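You operate a simulated robot arm through the tools that you are given. There is no shell and no other tool. Be economical: measure what you need, move in short steps, check, and stop when the job is done.

The job below is to be done with a simulated robot arm. You get a single attempt, and the scene is never put back.

JOB
Wipe the grease off the baking sheet and lay it on the cooling rack.
Fine: press the blue sponge on the soap first and put it back after. What is to be rubbed or washed off counts as gone when no trace of it is left.

It is judged by the outcome, as a careful person would: the job done as asked, and still so three seconds after it is handed in. It fails if anything else is knocked over, pushed out of place, dropped, spilled or broken. Flat cloth is picked up by pressing the open fingertips on it (5 to 10 N) and closing them slowly along it; thin cloth reads only 2 to 8 mm in the jaws.

ROBOT AND FRAMES
A 6-joint arm with a two-finger parallel gripper, fixed in place. Base frame: the origin is at the foot of the arm, x ahead of it, y to its left, z up; the work surface is at about z = 0.763. Lengths are in m, angles in degrees, forces in N, time in s.
With the tool pointing down near the work surface it reaches from about 0.26 to 0.68 m from the base axis. Its first joint turns from -66.0 to 66.0 degrees. Payload 2.9 kg.
The TCP is the grasp point between the finger pads, 0.03 m short of the fingertips. In the tool frame z runs along the fingers and y along their closing line. Largest opening 0.11 m; finger width 0.02, thickness 0.01; the body of the gripper, 0.048 by 0.112 m, starts 0.055 m behind the TCP.
Orientation is that of the tool frame in the base frame, as a unit quaternion [x, y, z, w]. With the fingers straight down and closing along the base's y, the tool's x points along the base's -x, its y along +y and its z along -z.

CONTROLS
- The arm moves only by the tool drive_tool. Its argument "plan" is a list of rows, each a list of 7 numbers: the shift along the tool's x, y, z in cm, then the turn, a rotation vector about the tool's x, y, z in degrees, then the finger opening in cm, from 0 to 11. In form: [[dx, dy, dz, wx, wy, wz, jaw], ...]. A call has 1 to 12 rows; each row shifts and turns the commanded pose from where the row before left it, along the tool's axes as they then stand. A row lasts 0.2 s, in which the tool goes at most 0.05 m and 8.6 degrees; a call with a longer step from one row to the next is refused whole, and so is a gripper value outside its range. A pose out of reach is approached as far as the arm can. The call stops where the force on the tool passes 40 N (or 10 N more than at its start, if that is more) or the arm is blocked; 0.2 s more then pass. Each finger travels about 0.108 m/s and halts on what it meets, pressing with about 28 N; the grip force reading is that of the motor and also rises with nothing between the fingers. The clock runs only during rows and for 0.2 s after the last one: add rows that do not move to give the fingers time. The reply holds the time, the measured pose of the TCP, the force on the tool along the base axes, the opening and the grip force, in the units named above and with some noise, with the torque about the TCP (base axes, N m) and any sound that the robot's microphone picked up, and new pictures: "show" is both (left out), scene, wrist or none.
- Cameras (640 x 400 px; columns grow to the right, rows downward): "scene" is fixed at [0.0552, 0.4165, 1.3701]; the picture's right is [-0.91, -0.41, 0.00], its down [-0.24, 0.55, -0.80] and it looks along [0.33, -0.73, -0.60] (base axes); focal length 351 px, centre (320, 200). "wrist" rides on the gripper at [0.072, 0.017, -0.103] in the tool frame; the picture's right is [-0.23, 0.97, 0.00], its down [-0.76, -0.18, -0.62] and it looks along [-0.61, -0.14, 0.78] (tool axes); focal length 222 px, centre (320, 200). There is no depth. A picture from a camera that has moved, and an enlarged one, comes with that camera's place and axes in the base frame and with its lens. The place of the scene camera against the robot may be out by one fixed shift of up to 0.018 m in any direction.
- inspect(camera, box): a new picture of the part [left, top, right, bottom] of that camera's present view, enlarged. No time passes.
- hand_in(): hands the job in; it is judged then, once.

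Go step by step. Nothing tells you positions but the pictures and the camera data: compare them with the known pose of the tool, close in by small moves and look again before you grip or let go. The budget is 120 turns and 200 pictures, counting those below and the enlarged ones. Unless the task says otherwise, let go and move clear before handing in, and close with one line.

The tools are called after ">>>" by a JSON object that holds its "op" and its "data". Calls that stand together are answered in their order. drive_tool: Moves the arm, as the interface text tells. Its arguments: {"type":"object","properties":{"plan":{"type":"array"},"show":{"type":"string","enum":["both","scene","wrist","none"]}},"required":["plan"]} The other tools are called the same way: inspect (camera, box) takes an enlarged picture of a part of a camera's view; hand_in () hands the job in.

At the start:

```text
clock: 0.0
eef_pos: [0.5042, -0.0523, 1.109]
tool_rot: [0.001, 1.0, 0.0, 0.0]
ft_force: [0.7, -0.5, 1.1]
moment: [0.01, 0.0, 0.01]
grip_width: 0.1099
grasp_force: 0.1
```

scene: 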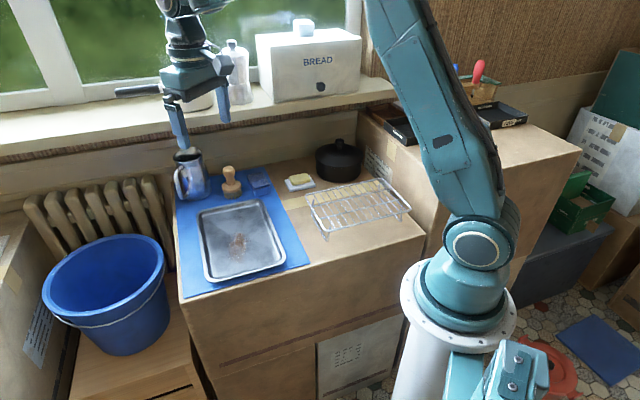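
wrist: 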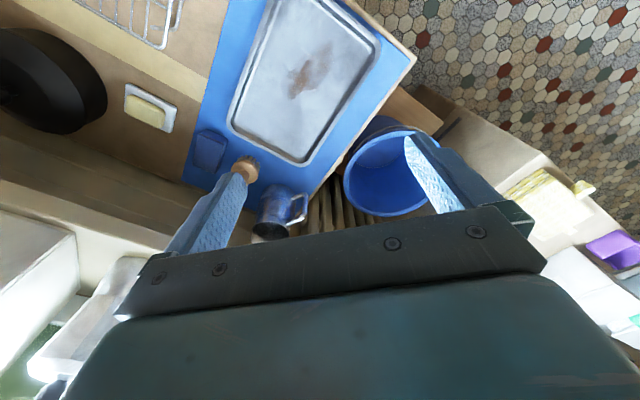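

The tray (with a brown grease patch) lies on the blue mat, the soap dish and the small blue block are beyond it, and the wire rack is to the right. I'll enlarge the views first.

>>> {"op": "inspect", "data": {"camera": "scene", "box": [160, 130, 320, 230]}}

>>> {"op": "inspect", "data": {"camera": "scene", "box": [280, 130, 440, 250]}}

>>> {"op": "inspect", "data": {"camera": "scene", "box": [170, 190, 330, 300]}}

>>> {"op": "inspect", "data": {"camera": "wrist", "box": [100, 0, 420, 220]}}

```text
4.00 times, centred on (240, 180) of scene
camera zoom: at [0.0552, 0.4165, 1.3701], right [-0.91, -0.41, 0.0], down [-0.24, 0.55, -0.8], along [0.33, -0.73, -0.6], focal length 1403 px, centre (640, 280)
```

zoom: 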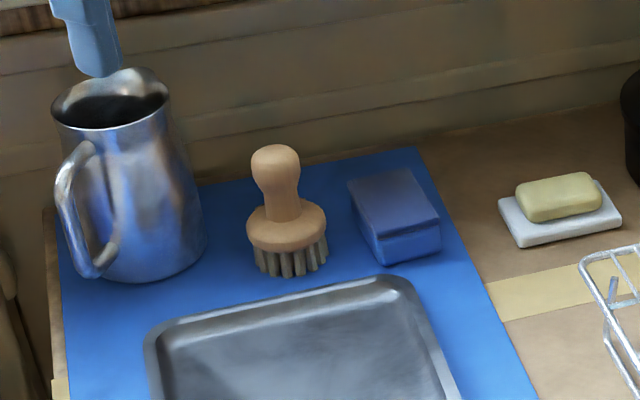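

```text
3.33 times, centred on (360, 190) of scene
camera zoom: at [0.0552, 0.4165, 1.3701], right [-0.91, -0.41, 0.0], down [-0.24, 0.55, -0.8], along [0.33, -0.73, -0.6], focal length 1169 px, centre (187, 233)
```

zoom: 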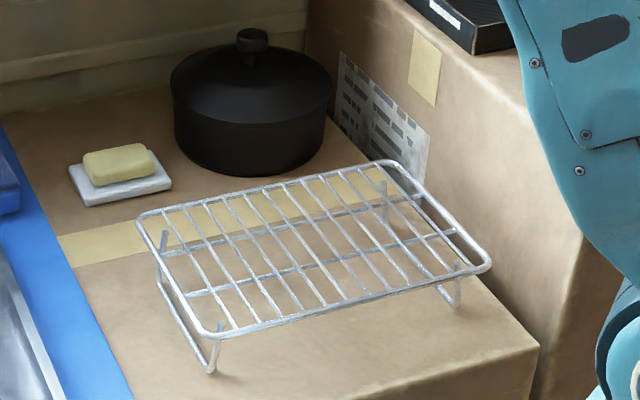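

```text
3.64 times, centred on (250, 245) of scene
camera zoom: at [0.0552, 0.4165, 1.3701], right [-0.91, -0.41, 0.0], down [-0.24, 0.55, -0.8], along [0.33, -0.73, -0.6], focal length 1275 px, centre (574, 36)
```

zoom: 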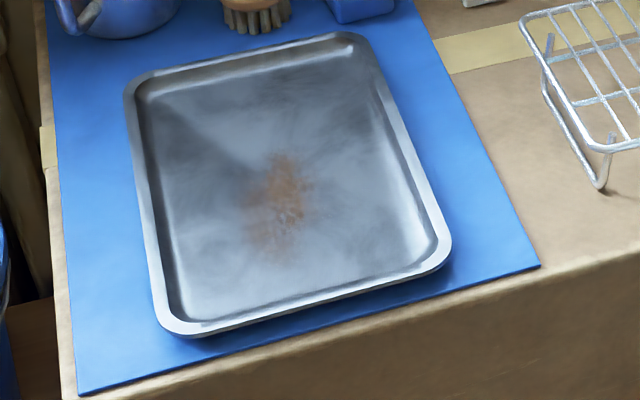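

```text
1.82 times, centred on (260, 110) of wrist
camera zoom: at [0.4302, -0.036, 1.2119], right [0.23, 0.97, 0.0], down [0.76, -0.18, 0.62], along [0.61, -0.14, -0.78], focal length 404 px, centre (429, 364)
```

zoom: 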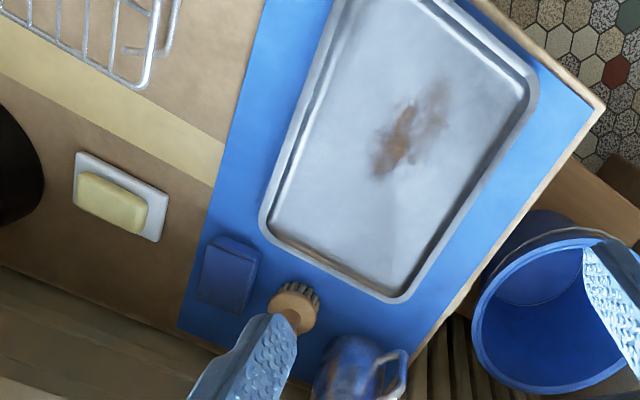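

The sponge is the dark-topped blue block at about (0.575, -0.295), its long axis diagonal, with the brush about 8 cm away. I move above it and turn the jaw across its short side.

>>> {"op": "drive_tool", "data": {"plan": [[-1.18, -4.05, 1.67, 0, 0, 0, 7], [-1.18, -4.05, 1.67, 0, 0, 0, 7], [-1.18, -4.05, 1.67, 0, 0, 0, 7], [-1.18, -4.05, 1.67, 0, 0, 0, 7], [-1.18, -4.05, 1.67, 0, 0, 0, 7], [-1.18, -4.05, 1.67, 0, 0, 0, 7], [0, 0, 0, 0, 0, 8, 7], [0, 0, 0, 0, 0, 8, 7], [0, 0, 0, 0, 0, 8, 7], [0, 0, 0, 0, 0, 8, 7], [0, 0, 0, 0, 0, 8, 7]]}}

```text
clock: 2.4
eef_pos: [0.5742, -0.2947, 1.0091]
tool_rot: [0.344, 0.939, 0.0, 0.0]
ft_force: [-0.5, -0.1, 0.1]
moment: [-0.03, 0.01, -0.03]
grip_width: 0.07
grasp_force: 0.0
camera wrist: at [0.5287, -0.2358, 1.1117], right [0.8, 0.6, 0.0], down [0.47, -0.63, 0.62], along [0.37, -0.5, -0.78], focal length 222 px, centre (320, 200)
```

scene: 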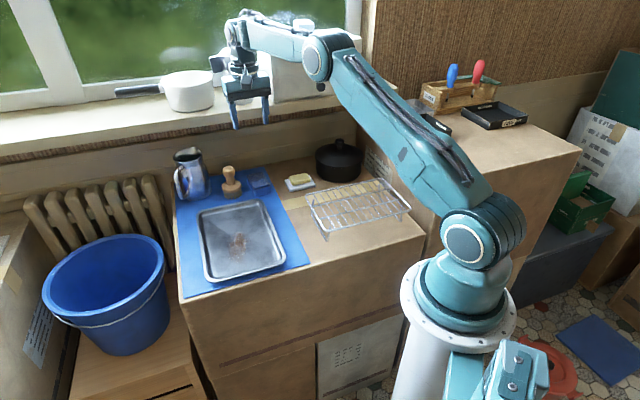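
wrist: 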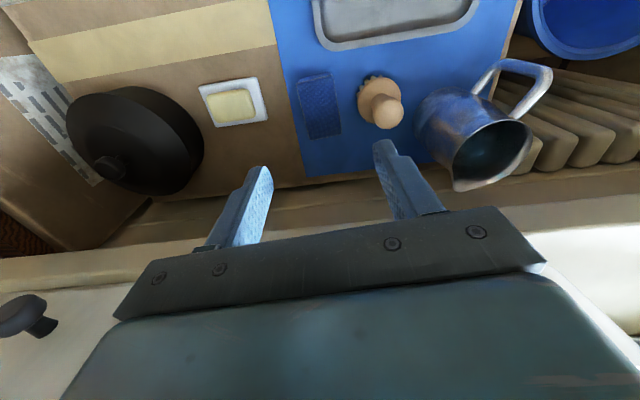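

The tool is above the sponge. I enlarge to measure the corners of the sponge, the soap and the brush.

>>> {"op": "inspect", "data": {"camera": "wrist", "box": [180, 50, 420, 200]}}

```text
2.67 times, centred on (300, 125) of wrist
camera zoom: at [0.5287, -0.2358, 1.1117], right [0.8, 0.6, 0.0], down [0.47, -0.63, 0.62], along [0.37, -0.5, -0.78], focal length 592 px, centre (373, 400)
```

zoom: 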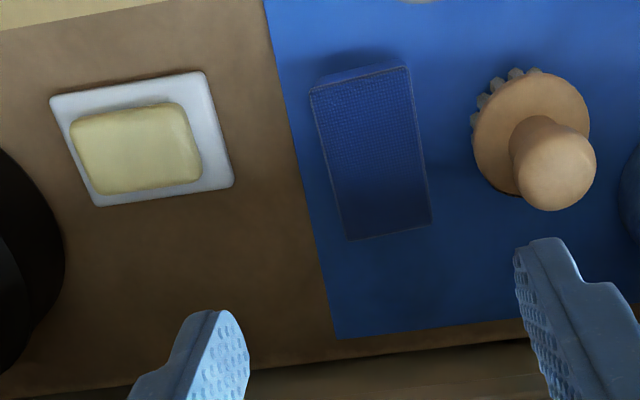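

Sponge centre is about (0.585, -0.311), 4.7 x 7.8 cm, aligned with the jaw. I shift over it and come down part-way.

>>> {"op": "drive_tool", "data": {"plan": [[-1.9, -0.5, 2, 0, 0, 0, 7], [0, 0, 4, 0, 0, 0, 7], [0, 0, 4, 0, 0, 0, 7], [0, 0, 4, 0, 0, 0, 7]]}}

>>> {"op": "inspect", "data": {"camera": "scene", "box": [180, 90, 340, 210]}}

```text
clock: 3.2
eef_pos: [0.5896, -0.3135, 0.9419]
tool_rot: [0.344, 0.939, -0.002, 0.011]
ft_force: [-0.1, -0.2, 6.0]
moment: [-0.19, -0.11, 0.02]
grip_width: 0.07
grasp_force: 0.0
stopped in row 3: the force on the tool passed its limit at 64 N (the readings are from after the stop); the commanded pose is now the measured one
camera wrist: at [0.5435, -0.2533, 1.0438], right [0.8, 0.6, 0.01], down [0.45, -0.62, 0.64], along [0.39, -0.51, -0.77], focal length 222 px, centre (320, 200)
```

scene: 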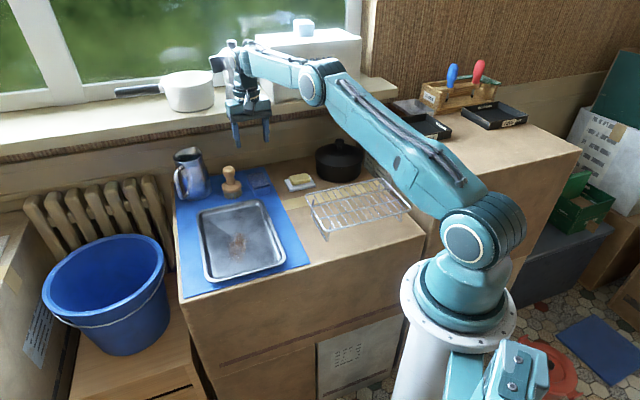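
wrist: 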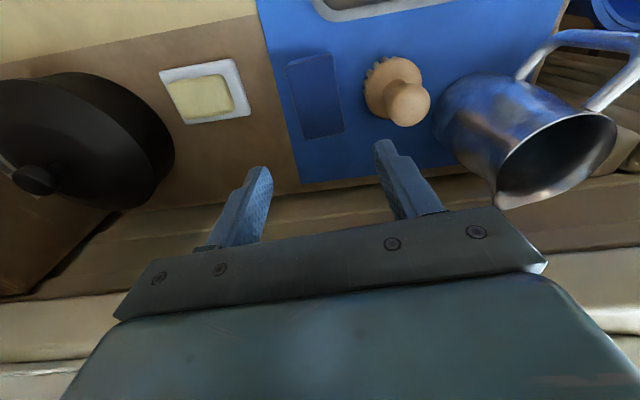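

```text
3.33 times, centred on (260, 150) of scene
camera zoom: at [0.0551, 0.4166, 1.37], right [-0.91, -0.41, 0.0], down [-0.24, 0.55, -0.8], along [0.33, -0.73, -0.6], focal length 1169 px, centre (520, 367)
```

zoom: 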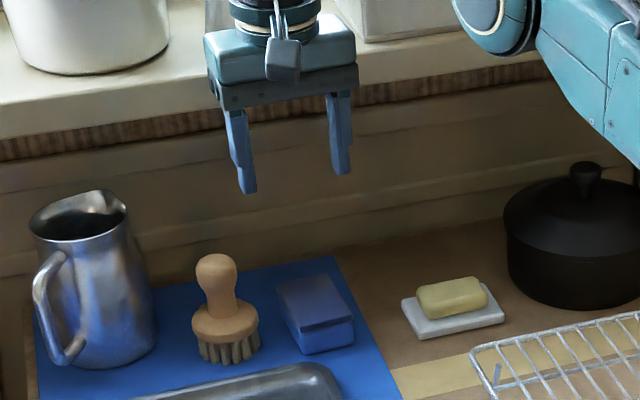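

The move stopped on a contact at about z = 0.945. Something above the gripper probably met the window sill or the items on it, so I look closely before going on.

>>> {"op": "inspect", "data": {"camera": "scene", "box": [190, 20, 380, 150]}}

>>> {"op": "inspect", "data": {"camera": "wrist", "box": [0, 180, 640, 400]}}

```text
3.08 times, centred on (285, 85) of scene
camera zoom: at [0.0551, 0.4166, 1.37], right [-0.91, -0.41, 0.0], down [-0.24, 0.55, -0.8], along [0.33, -0.73, -0.6], focal length 1079 px, centre (428, 554)
```

zoom: 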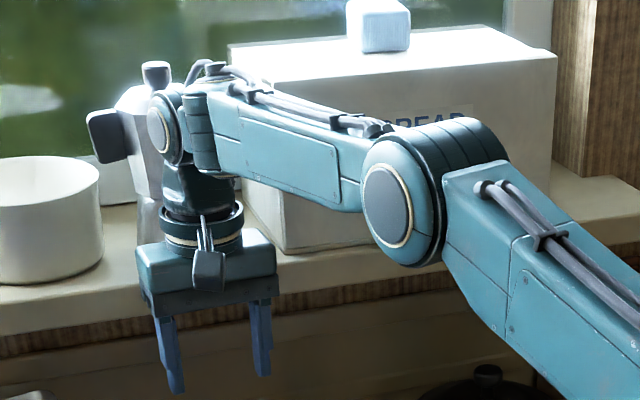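

```text
1.00 times, centred on (320, 290) of wrist (not enlarged: the box is as wide or as high as the picture)
camera zoom: at [0.5435, -0.2533, 1.0438], right [0.8, 0.6, 0.01], down [0.45, -0.62, 0.64], along [0.39, -0.51, -0.77], focal length 222 px, centre (320, 110)
```

zoom: 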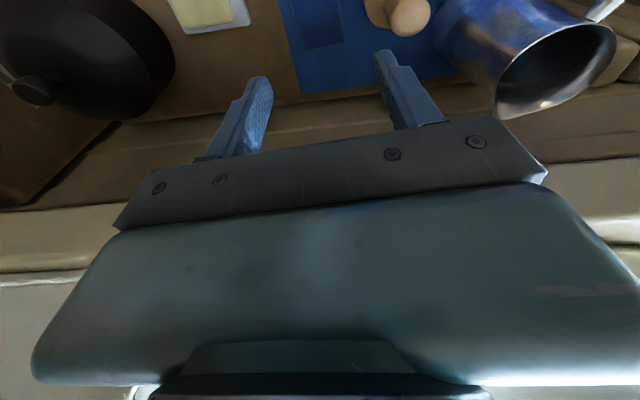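

The likely contact is the sill or the moka pot behind the wrist. I lift, back off from the wall and look.

>>> {"op": "drive_tool", "data": {"plan": [[0, 0, -4, 0, 0, 0, 7], [0, 0, -3, 0, 0, 0, 7], [4, 0, 0, 0, 0, 0, 7], [4, 0, 0, 0, 0, 0, 7], [4, 0, 0, 0, 0, 0, 7], [4, 0, 0, 0, 0, 0, 7]]}}

>>> {"op": "inspect", "data": {"camera": "scene", "box": [170, 10, 330, 130]}}

```text
clock: 4.6
eef_pos: [0.4681, -0.2087, 1.0072]
tool_rot: [0.345, 0.938, -0.002, 0.01]
ft_force: [-0.3, -0.1, 0.0]
moment: [-0.05, -0.03, 0.0]
grip_width: 0.0698
grasp_force: 0.1
camera wrist: at [0.4213, -0.1481, 1.1093], right [0.8, 0.6, 0.01], down [0.45, -0.62, 0.64], along [0.39, -0.51, -0.77], focal length 222 px, centre (320, 200)
```

scene: 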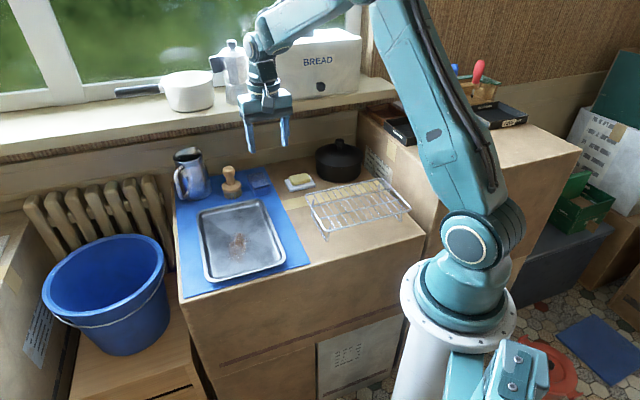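
wrist: 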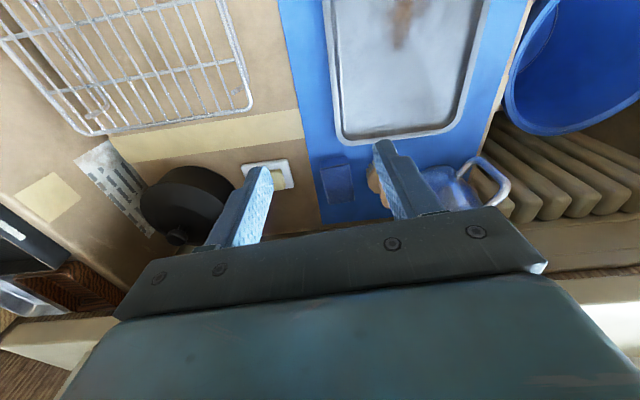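

```text
3.33 times, centred on (250, 70) of scene
camera zoom: at [0.0552, 0.4165, 1.37], right [-0.91, -0.41, 0.0], down [-0.24, 0.55, -0.8], along [0.33, -0.73, -0.6], focal length 1169 px, centre (553, 633)
```

zoom: 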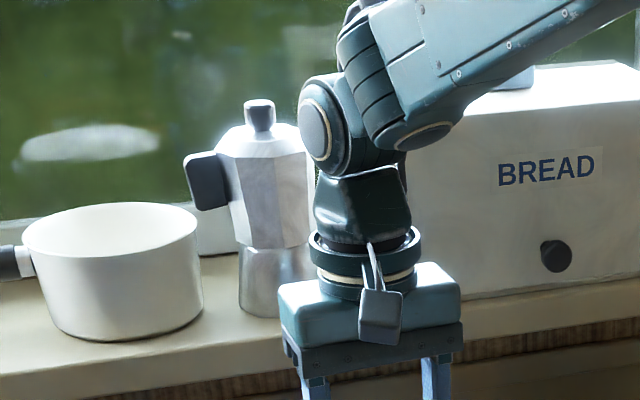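

The sill edge juts out at about z = 0.97–1.0, close behind the sponge, so I'll lean the gripper about 25° towards the base so the fingers reach under it. Rotate, then hover at z = 0.90.

>>> {"op": "drive_tool", "data": {"plan": [[0, 0, 0, 0, -8, 0, 7], [0, 0, 0, 0, -8, 0, 7], [0, 0, 0, 0, -8, 0, 7], [-2.1, 0, 3.95, 0, 0, 0, 7], [-2.1, 0, 3.95, 0, 0, 0, 7], [-2.1, -0.1, 3.95, 0, 0, 0, 7], [-2.1, -0.1, 3.95, 0, 0, 0, 7]]}}

>>> {"op": "inspect", "data": {"camera": "scene", "box": [180, 90, 340, 210]}}

```text
clock: 6.2
eef_pos: [0.5733, -0.3051, 0.9003]
tool_rot: [0.337, 0.916, -0.074, 0.205]
ft_force: [-0.2, 0.5, 0.0]
moment: [0.0, 0.02, 0.0]
grip_width: 0.0701
grasp_force: 0.0
camera wrist: at [0.5003, -0.2222, 0.9627], right [0.79, 0.61, 0.1], down [0.21, -0.41, 0.89], along [0.58, -0.68, -0.45], focal length 222 px, centre (320, 200)
```

scene: 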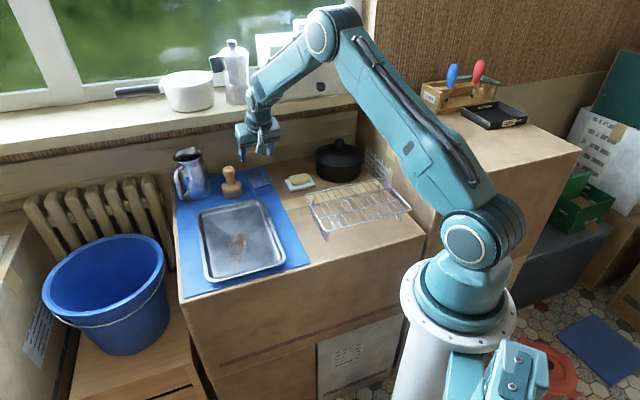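
wrist: 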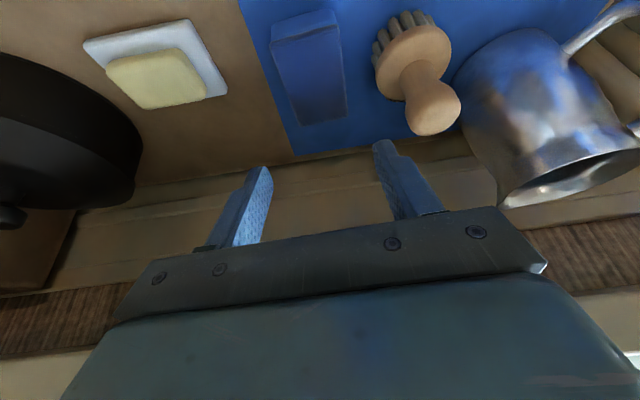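

```text
3.33 times, centred on (260, 150) of scene
camera zoom: at [0.0552, 0.4165, 1.3701], right [-0.91, -0.41, 0.0], down [-0.24, 0.55, -0.8], along [0.33, -0.73, -0.6], focal length 1169 px, centre (520, 367)
```

zoom: 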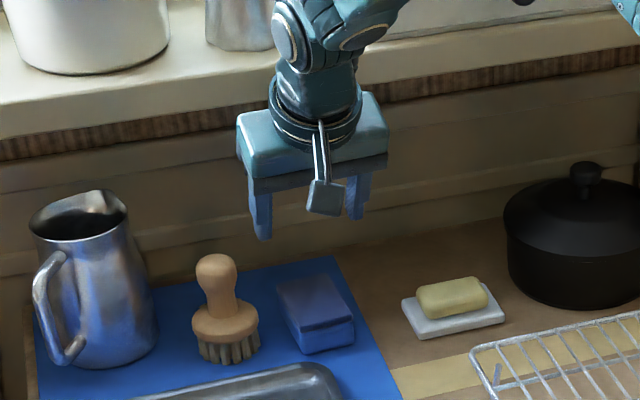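

Sponge measured consistently: centre (0.585, -0.310), top at z ≈ 0.795. Descend straight down to straddle it, leaving about 1.5 cm of sponge below the tips.

>>> {"op": "drive_tool", "data": {"plan": [[1.23, 0.11, 2.67, 0, 0, 0, 7], [1.23, 0.11, 2.67, 0, 0, 0, 7], [1.22, 0.11, 2.66, 0, 0, 0, 7]]}}

>>> {"op": "inspect", "data": {"camera": "scene", "box": [200, 130, 320, 220]}}

```text
clock: 7.0
eef_pos: [0.5771, -0.3017, 0.8119]
tool_rot: [0.336, 0.916, -0.074, 0.205]
ft_force: [0.3, 0.1, 0.4]
moment: [0.0, -0.01, -0.02]
grip_width: 0.07
grasp_force: 0.0
camera wrist: at [0.5035, -0.2194, 0.8749], right [0.79, 0.61, 0.1], down [0.21, -0.41, 0.89], along [0.58, -0.68, -0.45], focal length 222 px, centre (320, 200)
```

scene: 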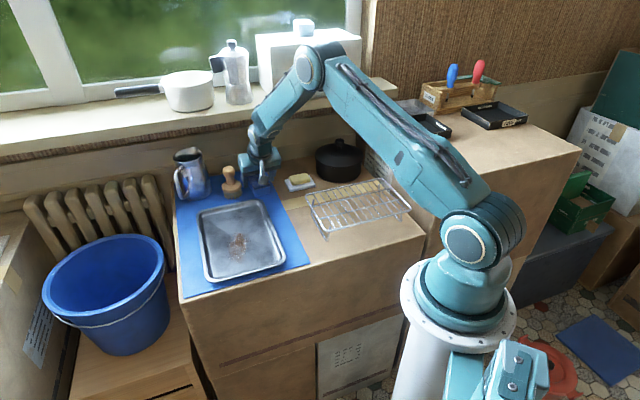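
wrist: 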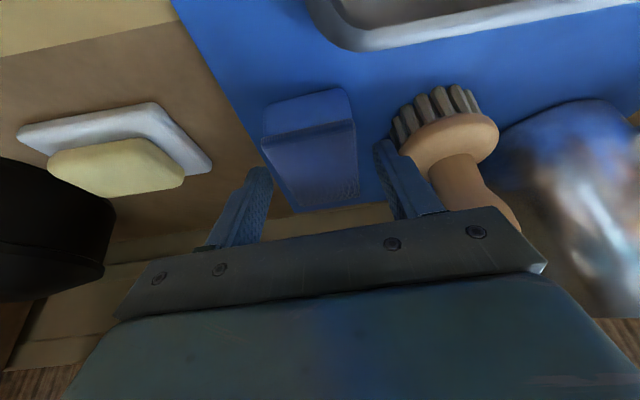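

```text
4.44 times, centred on (260, 175) of scene
camera zoom: at [0.0552, 0.4165, 1.3701], right [-0.91, -0.41, 0.0], down [-0.24, 0.55, -0.8], along [0.33, -0.73, -0.6], focal length 1559 px, centre (587, 311)
```

zoom: 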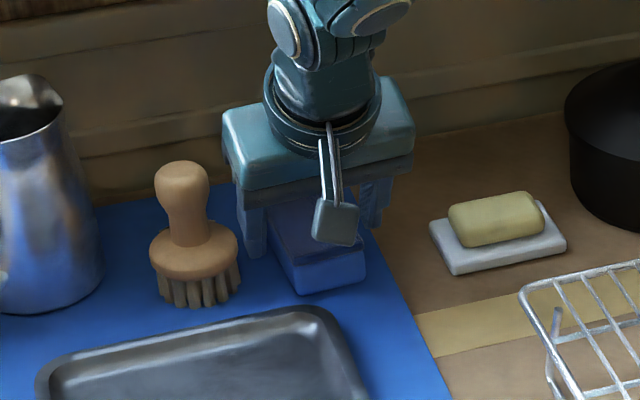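

The fingers straddle the sponge and clear the brush. Close on it.

>>> {"op": "drive_tool", "data": {"plan": [[0, 0, 0, 0, 0, 0, 5], [0, 0, 0, 0, 0, 0, 3.5], [0, 0, 0, 0, 0, 0, 3.5], [0, 0, 0, 0, 0, 0, 3.5]], "show": "none"}}

```text
clock: 8.0
eef_pos: [0.577, -0.3024, 0.813]
tool_rot: [0.335, 0.917, -0.073, 0.205]
ft_force: [-0.1, -0.6, 0.4]
moment: [0.0, -0.03, 0.01]
grip_width: 0.0486
grasp_force: 28.0
```

The sponge is gripped at 48.6 mm. Lift straight up and move to over the soap, biased away from the pot.

>>> {"op": "drive_tool", "data": {"plan": [[-1.5, 0, -3.17, 0, 0, 0, 3.5], [-1.5, 0, -3.17, 0, 0, 0, 3.5], [0.78, -3.26, -0.37, 0, 0, 0, 3.5], [0.78, -3.26, -0.37, 0, 0, 0, 3.5], [0.78, -3.26, -0.37, 0, 0, 0, 3.5]]}}

>>> {"op": "inspect", "data": {"camera": "scene", "box": [220, 120, 380, 220]}}

```text
clock: 9.2
eef_pos: [0.4959, -0.3597, 0.8809]
tool_rot: [0.336, 0.916, -0.073, 0.206]
ft_force: [0.5, -0.8, -0.3]
moment: [0.0, 0.0, -0.04]
grip_width: 0.0486
grasp_force: 28.0
camera wrist: at [0.422, -0.2772, 0.9433], right [0.79, 0.61, 0.1], down [0.21, -0.41, 0.89], along [0.58, -0.68, -0.45], focal length 222 px, centre (320, 200)
```

scene: 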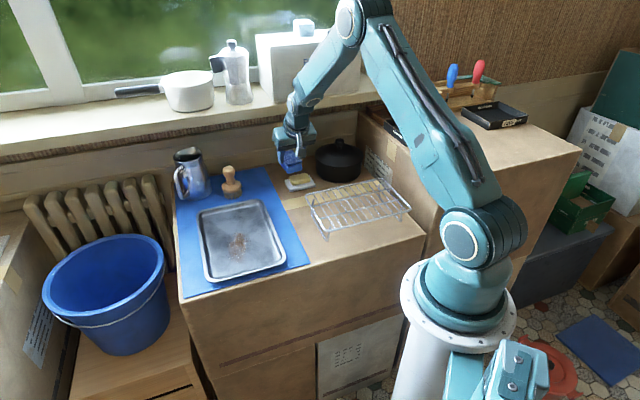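
wrist: 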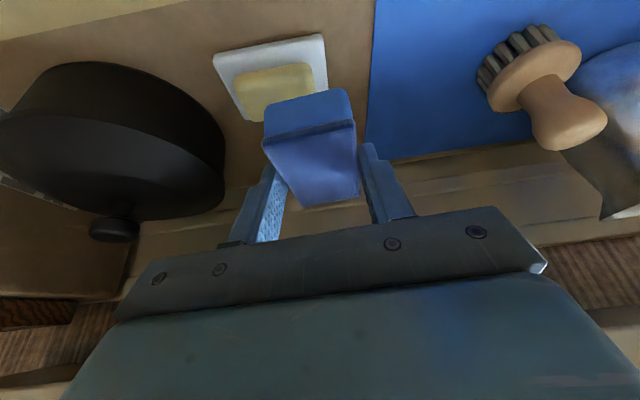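

```text
4.00 times, centred on (300, 170) of scene
camera zoom: at [0.0552, 0.4165, 1.3701], right [-0.91, -0.41, 0.0], down [-0.24, 0.55, -0.8], along [0.33, -0.73, -0.6], focal length 1403 px, centre (400, 320)
```

zoom: 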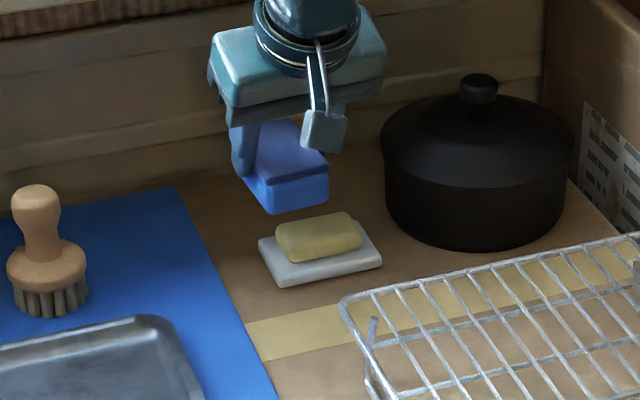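

The sponge sits about 4 cm above the soap, slightly off centre. Shift a little and lower slowly.

>>> {"op": "drive_tool", "data": {"plan": [[1.17, -0.24, 1.11, 0, 0, 0, 3.5], [1.17, -0.24, 1.11, 0, 0, 0, 3.5], [0.17, 0, 0.36, 0, 0, 0, 3.5]]}}

>>> {"op": "inspect", "data": {"camera": "scene", "box": [250, 130, 350, 210]}}

```text
clock: 10.0
eef_pos: [0.483, -0.3559, 0.8474]
tool_rot: [0.337, 0.916, -0.073, 0.204]
ft_force: [-0.2, 0.0, -0.8]
moment: [0.03, 0.01, 0.01]
grip_width: 0.0486
grasp_force: 27.7
camera wrist: at [0.4095, -0.2733, 0.9101], right [0.79, 0.61, 0.1], down [0.21, -0.41, 0.89], along [0.58, -0.68, -0.45], focal length 222 px, centre (320, 200)
```

scene: 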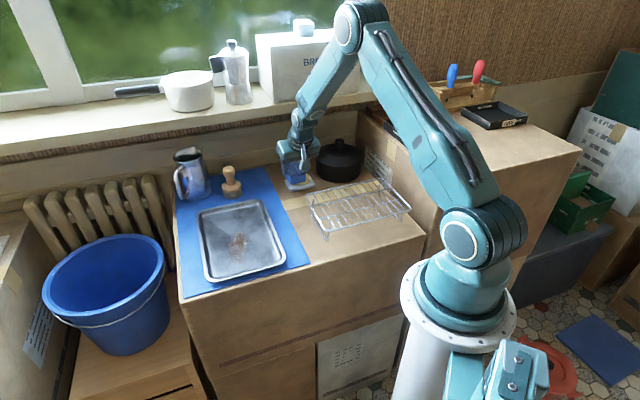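
wrist: 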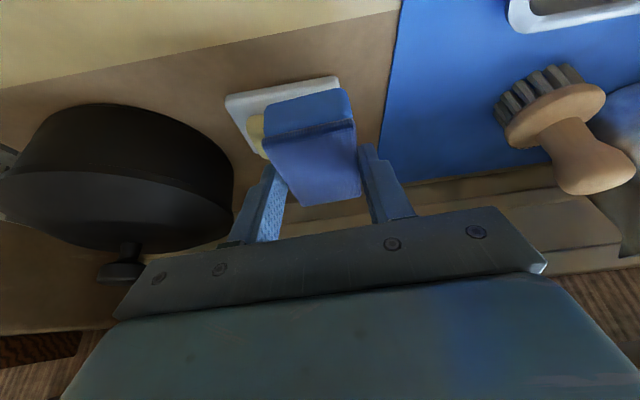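

```text
5.00 times, centred on (300, 170) of scene
camera zoom: at [0.0552, 0.4165, 1.3701], right [-0.91, -0.41, 0.0], down [-0.24, 0.55, -0.8], along [0.33, -0.73, -0.6], focal length 1754 px, centre (420, 350)
```

zoom: 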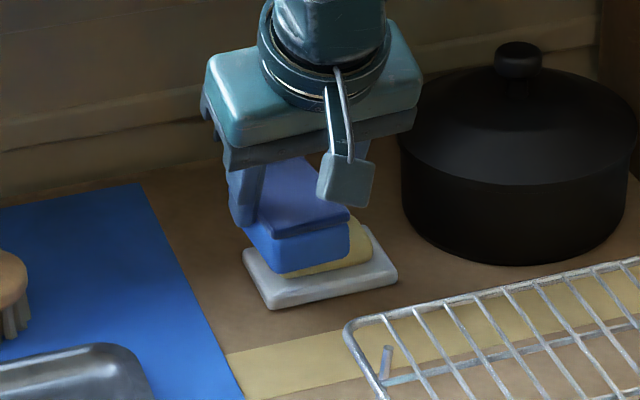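

Just above the soap. Lower in millimetre steps until a light press shows.

>>> {"op": "drive_tool", "data": {"plan": [[0.09, 0, 0.18, 0, 0, 0, 3.5], [0.09, 0, 0.18, 0, 0, 0, 3.5]], "show": "none"}}

```text
clock: 10.6
eef_pos: [0.4845, -0.3555, 0.8438]
tool_rot: [0.336, 0.917, -0.073, 0.204]
ft_force: [0.1, 0.7, -0.1]
moment: [0.02, 0.02, -0.05]
grip_width: 0.0486
grasp_force: 28.1
```

>>> {"op": "drive_tool", "data": {"plan": [[0.09, 0, 0.18, 0, 0, 0, 3.5], [0.09, 0, 0.18, 0, 0, 0, 3.5]], "show": "none"}}

```text
clock: 11.2
eef_pos: [0.4832, -0.3549, 0.8401]
tool_rot: [0.336, 0.917, -0.073, 0.205]
ft_force: [0.0, 0.1, 0.3]
moment: [0.04, -0.03, 0.0]
grip_width: 0.0486
grasp_force: 28.7
```

>>> {"op": "drive_tool", "data": {"plan": [[0.09, 0, 0.18, 0, 0, 0, 3.5], [0.09, 0, 0.18, 0, 0, 0, 3.5]]}}

>>> {"op": "inspect", "data": {"camera": "scene", "box": [250, 130, 350, 210]}}

```text
clock: 11.8
eef_pos: [0.4837, -0.3561, 0.8397]
tool_rot: [0.336, 0.916, -0.075, 0.208]
ft_force: [-11.3, 6.2, 28.6]
moment: [-0.07, 0.31, -0.1]
grip_width: 0.0484
grasp_force: 27.9
camera wrist: at [0.4102, -0.2724, 0.9008], right [0.79, 0.61, 0.1], down [0.2, -0.41, 0.89], along [0.58, -0.68, -0.45], focal length 222 px, centre (320, 200)
```

scene: 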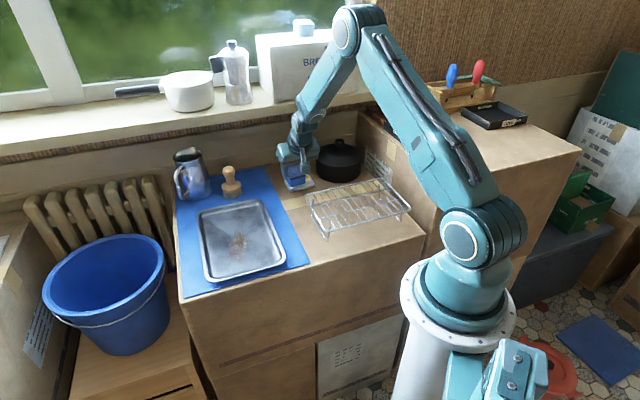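
wrist: 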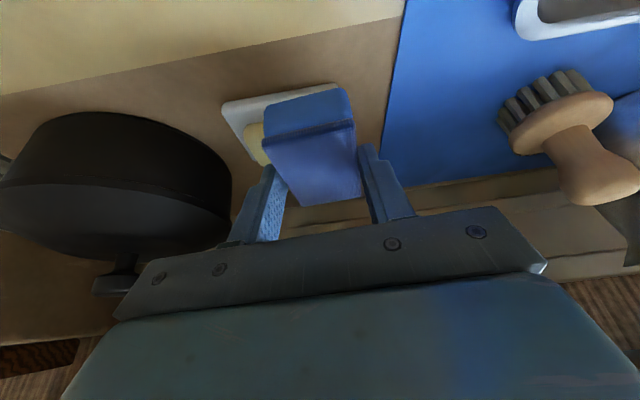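

```text
5.00 times, centred on (300, 170) of scene
camera zoom: at [0.0545, 0.417, 1.3699], right [-0.91, -0.41, 0.0], down [-0.24, 0.55, -0.8], along [0.33, -0.73, -0.6], focal length 1754 px, centre (420, 350)
```

zoom: 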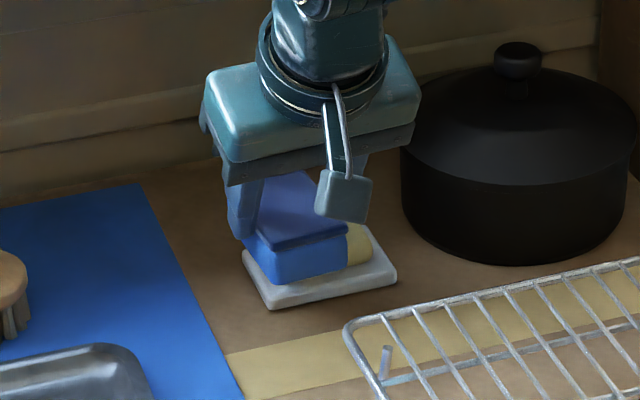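

The sponge is pressed on the soap with about 28 N. Lift straight up and carry it over the grease at about (0.491, -0.072).

>>> {"op": "drive_tool", "data": {"plan": [[-1.3, 0, -2.72, 0, 0, 0, 3.5], [-1.3, 0, -2.72, 0, 0, 0, 3.5], [2.44, 3.18, -1.15, 0, 0, 0, 3.5], [2.44, 3.18, -1.15, 0, 0, 0, 3.5], [2.44, 3.18, -1.15, 0, 0, 0, 3.5], [2.44, 3.18, -1.15, 0, 0, 0, 3.5], [2.44, 3.18, -1.15, 0, 0, 0, 3.5], [2.44, 3.18, -1.15, 0, 0, 0, 3.5], [2.44, 3.18, -1.15, 0, 0, 0, 3.5]]}}

>>> {"op": "inspect", "data": {"camera": "scene", "box": [180, 160, 340, 290]}}

```text
clock: 13.8
eef_pos: [0.483, -0.0643, 0.8979]
tool_rot: [0.337, 0.916, -0.073, 0.206]
ft_force: [0.0, 0.3, -0.1]
moment: [0.01, 0.02, 0.0]
grip_width: 0.0486
grasp_force: 27.8
camera wrist: at [0.4089, 0.0198, 0.9603], right [0.79, 0.61, 0.1], down [0.21, -0.41, 0.89], along [0.58, -0.68, -0.45], focal length 222 px, centre (320, 200)
```

scene: 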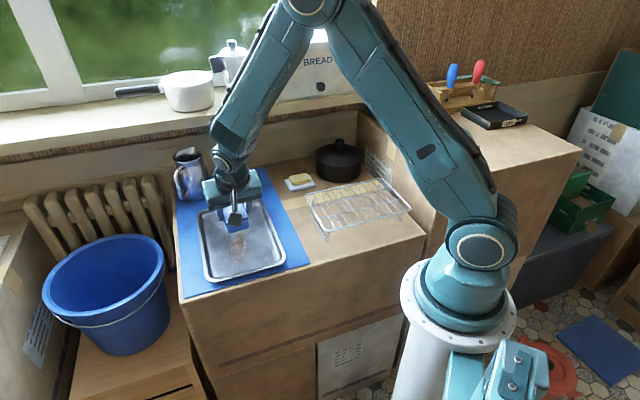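
wrist: 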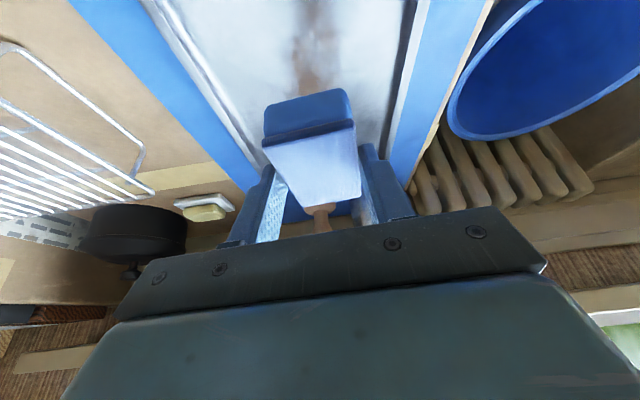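

```text
3.08 times, centred on (260, 225) of scene
camera zoom: at [0.0552, 0.4165, 1.37], right [-0.91, -0.41, 0.0], down [-0.24, 0.55, -0.8], along [0.33, -0.73, -0.6], focal length 1079 px, centre (505, 123)
```

zoom: 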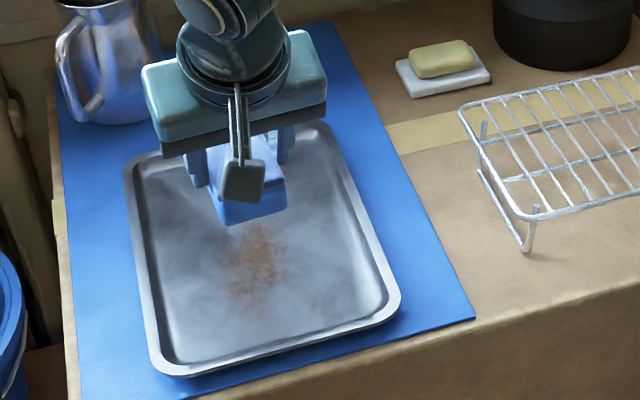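

Over the grease. Lower until just above the tray floor, then feel for contact.

>>> {"op": "drive_tool", "data": {"plan": [[1.58, 0, 3.35, 0, 0, 0, 3.5], [1.58, 0, 3.35, 0, 0, 0, 3.5], [0.09, 0, 0.18, 0, 0, 0, 3.5], [0.09, 0, 0.18, 0, 0, 0, 3.5]]}}

>>> {"op": "inspect", "data": {"camera": "scene", "box": [180, 160, 340, 290]}}

```text
clock: 14.8
eef_pos: [0.483, -0.0635, 0.8191]
tool_rot: [0.337, 0.916, -0.073, 0.205]
ft_force: [-0.5, 0.0, -0.4]
moment: [-0.04, 0.01, 0.03]
grip_width: 0.0488
grasp_force: 27.7
camera wrist: at [0.4097, 0.0191, 0.8825], right [0.79, 0.61, 0.1], down [0.21, -0.41, 0.89], along [0.58, -0.68, -0.45], focal length 222 px, centre (320, 200)
```

scene: 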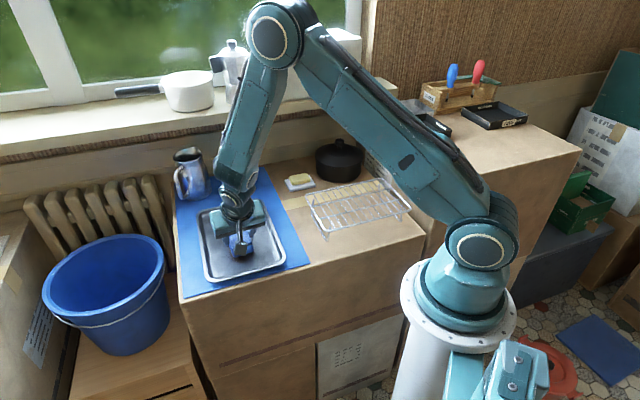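
wrist: 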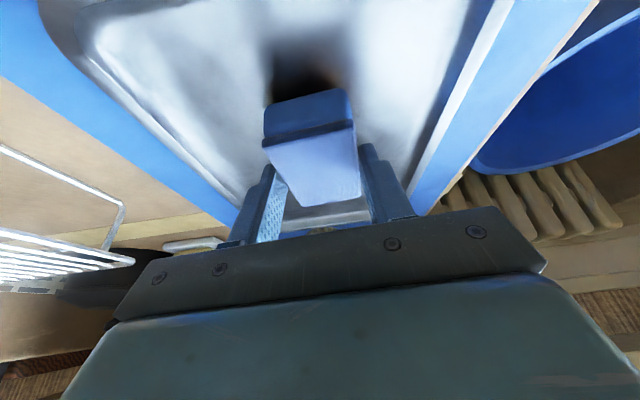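

```text
3.08 times, centred on (260, 225) of scene
camera zoom: at [0.0552, 0.4165, 1.3701], right [-0.91, -0.41, 0.0], down [-0.24, 0.55, -0.8], along [0.33, -0.73, -0.6], focal length 1079 px, centre (505, 123)
```

zoom: 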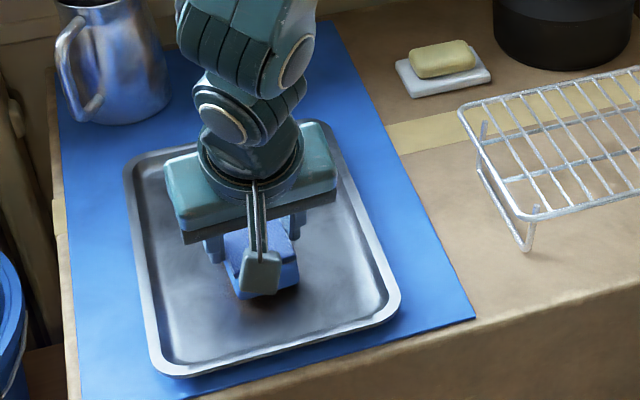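

>>> {"op": "drive_tool", "data": {"plan": [[0.06, 0, 0.14, 0, 0, 0, 3.5], [0.06, 0, 0.14, 0, 0, 0, 3.5]], "show": "none"}}

```text
clock: 15.4
eef_pos: [0.4838, -0.0635, 0.8161]
tool_rot: [0.336, 0.917, -0.074, 0.204]
ft_force: [-0.9, 0.8, 0.7]
moment: [-0.02, 0.01, 0.01]
grip_width: 0.0486
grasp_force: 27.7
```

>>> {"op": "drive_tool", "data": {"plan": [[0.05, 0, 0.1, 0, 0, 0, 3.5], [0.05, 0, 0.1, 0, 0, 0, 3.5]], "show": "none"}}

```text
clock: 16.0
eef_pos: [0.4837, -0.0639, 0.8163]
tool_rot: [0.336, 0.916, -0.073, 0.208]
ft_force: [-4.6, -0.7, 20.6]
moment: [-0.13, 0.22, -0.04]
grip_width: 0.0485
grasp_force: 27.9
```

Contact force is 20 N. Start scrubbing along the tray's length, slightly lighter.

>>> {"op": "drive_tool", "data": {"plan": [[-2.28, 0, 1.03, 0, 0, 0, 3.5], [-2.26, 0, 1.07, 0, 0, 0, 3.5], [2.41, 0, -1.14, 0, 0, 0, 3.5], [2.41, 0, -1.14, 0, 0, 0, 3.5], [2.41, 0, -1.14, 0, 0, 0, 3.5], [0, 2.0, 0, 0, 0, 0, 3.5], [-2.41, 0, 1.14, 0, 0, 0, 3.5], [-2.41, 0, 1.14, 0, 0, 0, 3.5], [-2.41, 0, 1.14, 0, 0, 0, 3.5]]}}

>>> {"op": "inspect", "data": {"camera": "scene", "box": [180, 160, 340, 290]}}

```text
clock: 18.0
eef_pos: [0.5328, -0.0789, 0.8154]
tool_rot: [0.336, 0.917, -0.072, 0.204]
ft_force: [-5.7, 4.2, 18.2]
moment: [0.1, 0.15, -0.05]
grip_width: 0.0484
grasp_force: 28.0
camera wrist: at [0.4596, 0.0041, 0.8779], right [0.79, 0.61, 0.1], down [0.21, -0.41, 0.89], along [0.58, -0.68, -0.45], focal length 222 px, centre (320, 200)
```

scene: 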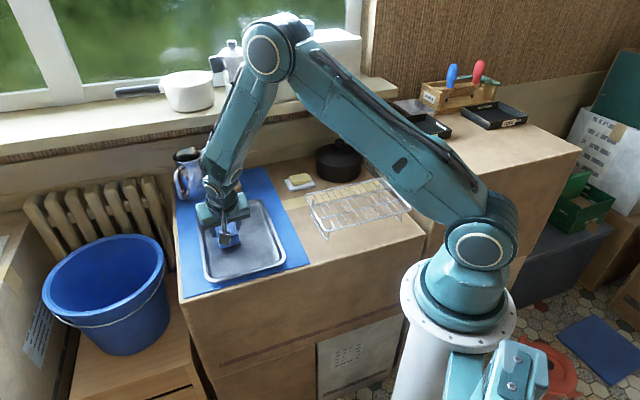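
wrist: 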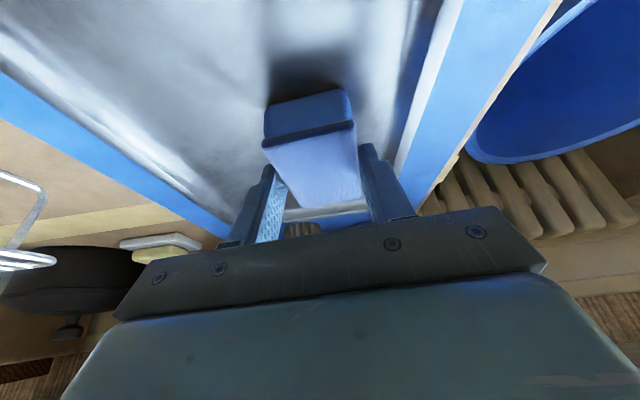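

```text
3.08 times, centred on (260, 225) of scene
camera zoom: at [0.0547, 0.4167, 1.37], right [-0.91, -0.41, 0.0], down [-0.24, 0.55, -0.8], along [0.33, -0.73, -0.6], focal length 1079 px, centre (505, 123)
```

zoom: 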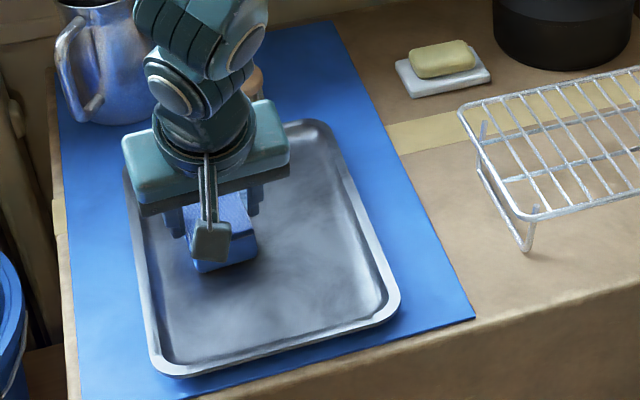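

Most of the grease looks gone and the force is fine. More strokes down the middle and the other side.

>>> {"op": "drive_tool", "data": {"plan": [[2.41, 0, -1.14, 0, 0, 0, 3.5], [2.41, 0, -1.14, 0, 0, 0, 3.5], [2.41, 0, -1.14, 0, 0, 0, 3.5], [0, -2.0, 0, 0, 0, 0, 3.5], [-2.41, 0, 1.14, 0, 0, 0, 3.5], [-2.41, 0, 1.14, 0, 0, 0, 3.5], [-2.41, 0, 1.14, 0, 0, 0, 3.5], [0, -2.0, 0, 0, 0, 0, 3.5], [2.41, 0, -1.14, 0, 0, 0, 3.5], [2.41, 0, -1.14, 0, 0, 0, 3.5], [2.41, 0, -1.14, 0, 0, 0, 3.5]], "show": "none"}}

```text
clock: 20.4
eef_pos: [0.4472, -0.0608, 0.8142]
tool_rot: [0.336, 0.915, -0.073, 0.208]
ft_force: [9.5, -6.3, 24.4]
moment: [-0.35, -0.29, 0.07]
grip_width: 0.0486
grasp_force: 28.1
```

Now return along that side, lift, and move off to look at the tray.

>>> {"op": "drive_tool", "data": {"plan": [[-2.41, 0, 1.14, 0, 0, 0, 3.5], [-2.41, 0, 1.14, 0, 0, 0, 3.5], [-2.41, 0, 1.14, 0, 0, 0, 3.5], [-1.5, 0, -3.17, 0, 0, 0, 3.5], [-1.5, 0, -3.17, 0, 0, 0, 3.5], [0, -4, 0, 0, 0, 0, 3.5], [0, -4, 0, 0, 0, 0, 3.5], [0, -4, 0, 0, 0, 0, 3.5]]}}

>>> {"op": "inspect", "data": {"camera": "scene", "box": [180, 180, 310, 290]}}

>>> {"op": "inspect", "data": {"camera": "wrist", "box": [320, 0, 640, 200]}}

```text
clock: 22.2
eef_pos: [0.4293, -0.201, 0.8851]
tool_rot: [0.336, 0.916, -0.074, 0.204]
ft_force: [0.2, -0.1, 0.1]
moment: [0.0, 0.0, -0.01]
grip_width: 0.0484
grasp_force: 28.2
camera wrist: at [0.3557, -0.1176, 0.9467], right [0.79, 0.61, 0.1], down [0.21, -0.41, 0.89], along [0.58, -0.68, -0.45], focal length 222 px, centre (320, 200)
```

scene: 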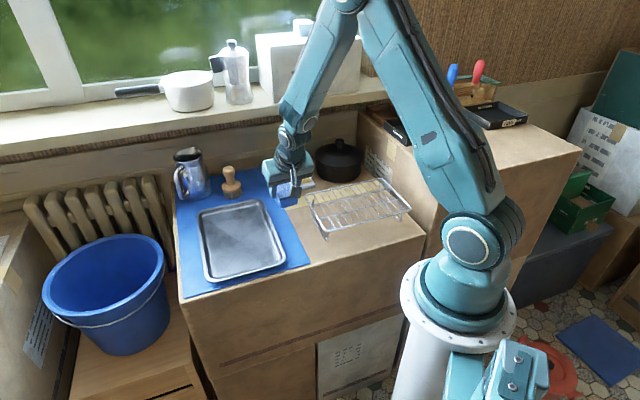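
wrist: 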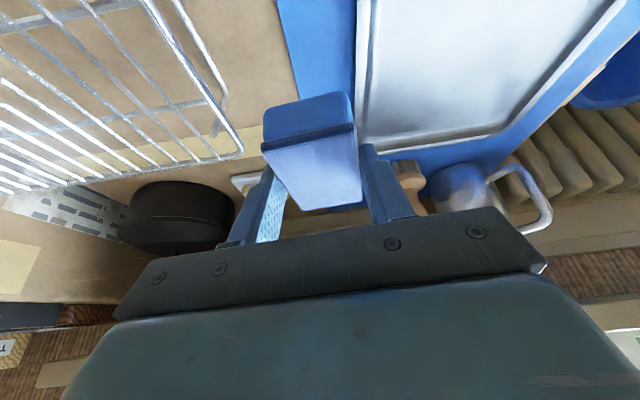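

```text
3.64 times, centred on (245, 235) of scene
camera zoom: at [0.0552, 0.4165, 1.3701], right [-0.91, -0.41, 0.0], down [-0.24, 0.55, -0.8], along [0.33, -0.73, -0.6], focal length 1275 px, centre (593, 73)
```

zoom: 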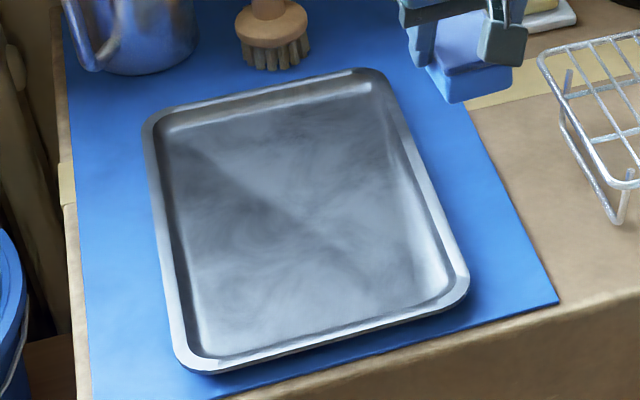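

```text
2.00 times, centred on (480, 100) of wrist
camera zoom: at [0.3557, -0.1176, 0.9467], right [0.79, 0.61, 0.1], down [0.21, -0.41, 0.89], along [0.58, -0.68, -0.45], focal length 444 px, centre (0, 400)
```

zoom: 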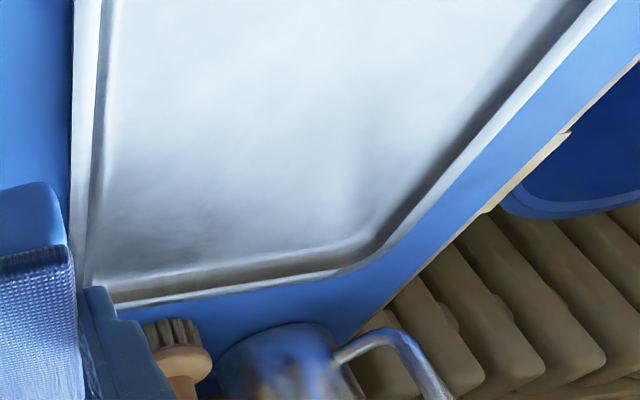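

The grease looks gone; I check the spot closely.

>>> {"op": "inspect", "data": {"camera": "scene", "box": [210, 210, 270, 270]}}

```text
6.67 times, centred on (240, 240) of scene
camera zoom: at [0.0552, 0.4165, 1.3701], right [-0.91, -0.41, 0.0], down [-0.24, 0.55, -0.8], along [0.33, -0.73, -0.6], focal length 2338 px, centre (853, -67)
```

zoom: 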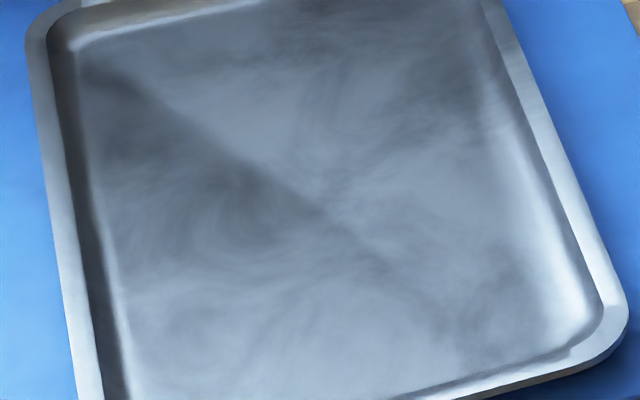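

The tray is clean. Carry the sponge back to its spot and lower it.

>>> {"op": "drive_tool", "data": {"plan": [[-4.03, 0.46, 1.9, 0, 0, 0, 3.5], [-4.03, 0.46, 1.9, 0, 0, 0, 3.5], [-4.03, 0.46, 1.9, 0, 0, 0, 3.5], [-4.03, 0.46, 1.9, 0, 0, 0, 3.5], [0, 0, 0, 0, 0, 0, 3.5], [1.28, 0, 2.72, 0, 0, 0, 3.5], [1.28, 0, 2.72, 0, 0, 0, 3.5]]}}

>>> {"op": "inspect", "data": {"camera": "scene", "box": [200, 130, 320, 220]}}

```text
clock: 23.8
eef_pos: [0.5799, -0.305, 0.8245]
tool_rot: [0.336, 0.917, -0.073, 0.204]
ft_force: [0.3, -0.7, 0.4]
moment: [0.03, 0.01, 0.02]
grip_width: 0.0487
grasp_force: 28.0
camera wrist: at [0.5057, -0.2221, 0.8864], right [0.79, 0.61, 0.1], down [0.21, -0.41, 0.89], along [0.58, -0.68, -0.45], focal length 222 px, centre (320, 200)
```

scene: 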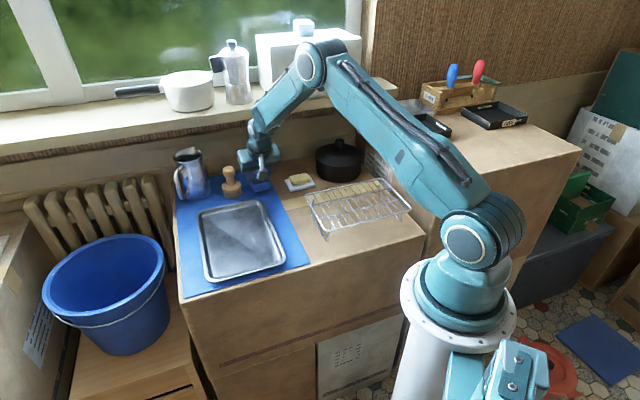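
wrist: 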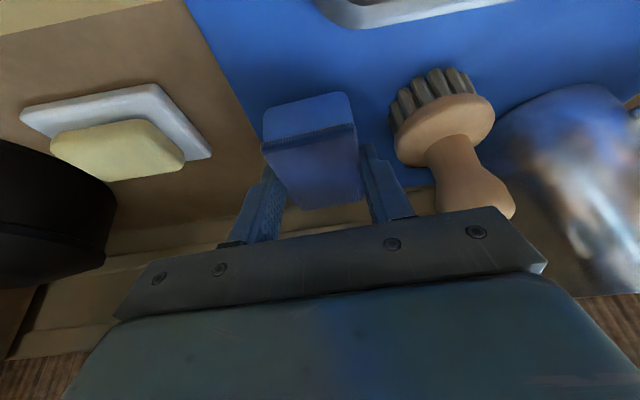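

```text
4.44 times, centred on (260, 175) of scene
camera zoom: at [0.0552, 0.4165, 1.3701], right [-0.91, -0.41, 0.0], down [-0.24, 0.55, -0.8], along [0.33, -0.73, -0.6], focal length 1559 px, centre (587, 311)
```

zoom: 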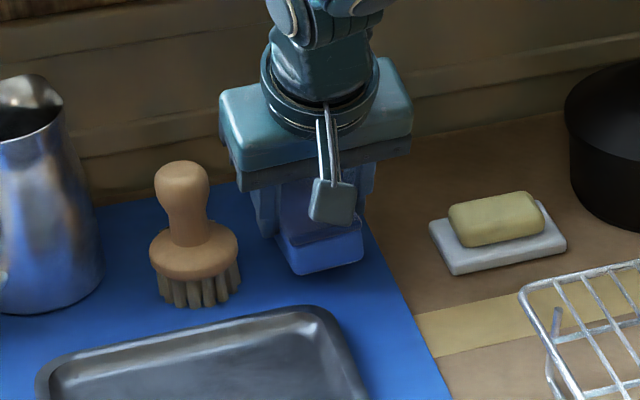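

Small correction back to the original spot, then down to the mat.

>>> {"op": "drive_tool", "data": {"plan": [[0.44, 0.02, 0.43, 0, 0, 0, 3.5], [0.4, 0.02, 0.34, 0, 0, 0, 3.5], [0, 0, 0, 0, 0, 0, 3.5]], "show": "none"}}

```text
clock: 24.6
eef_pos: [0.5765, -0.3013, 0.8125]
tool_rot: [0.335, 0.917, -0.073, 0.205]
ft_force: [-0.7, -0.6, 0.6]
moment: [0.03, 0.01, 0.01]
grip_width: 0.0485
grasp_force: 27.7
```

>>> {"op": "drive_tool", "data": {"plan": [[0.05, 0, 0.1, 0, 0, 0, 3.5], [0, 0, 0, 0, 0, 0, 3.5]], "show": "none"}}

```text
clock: 25.2
eef_pos: [0.5761, -0.301, 0.8125]
tool_rot: [0.336, 0.916, -0.074, 0.204]
ft_force: [-0.3, 0.6, 0.7]
moment: [0.0, 0.0, 0.03]
grip_width: 0.0488
grasp_force: 28.2
```

>>> {"op": "drive_tool", "data": {"plan": [[0.05, 0, 0.1, 0, 0, 0, 3.5], [0, 0, 0, 0, 0, 0, 3.5]], "show": "none"}}

```text
clock: 25.8
eef_pos: [0.5757, -0.3007, 0.8104]
tool_rot: [0.335, 0.917, -0.073, 0.205]
ft_force: [0.1, -0.7, -1.6]
moment: [-0.01, -0.02, 0.0]
grip_width: 0.0484
grasp_force: 28.1
```

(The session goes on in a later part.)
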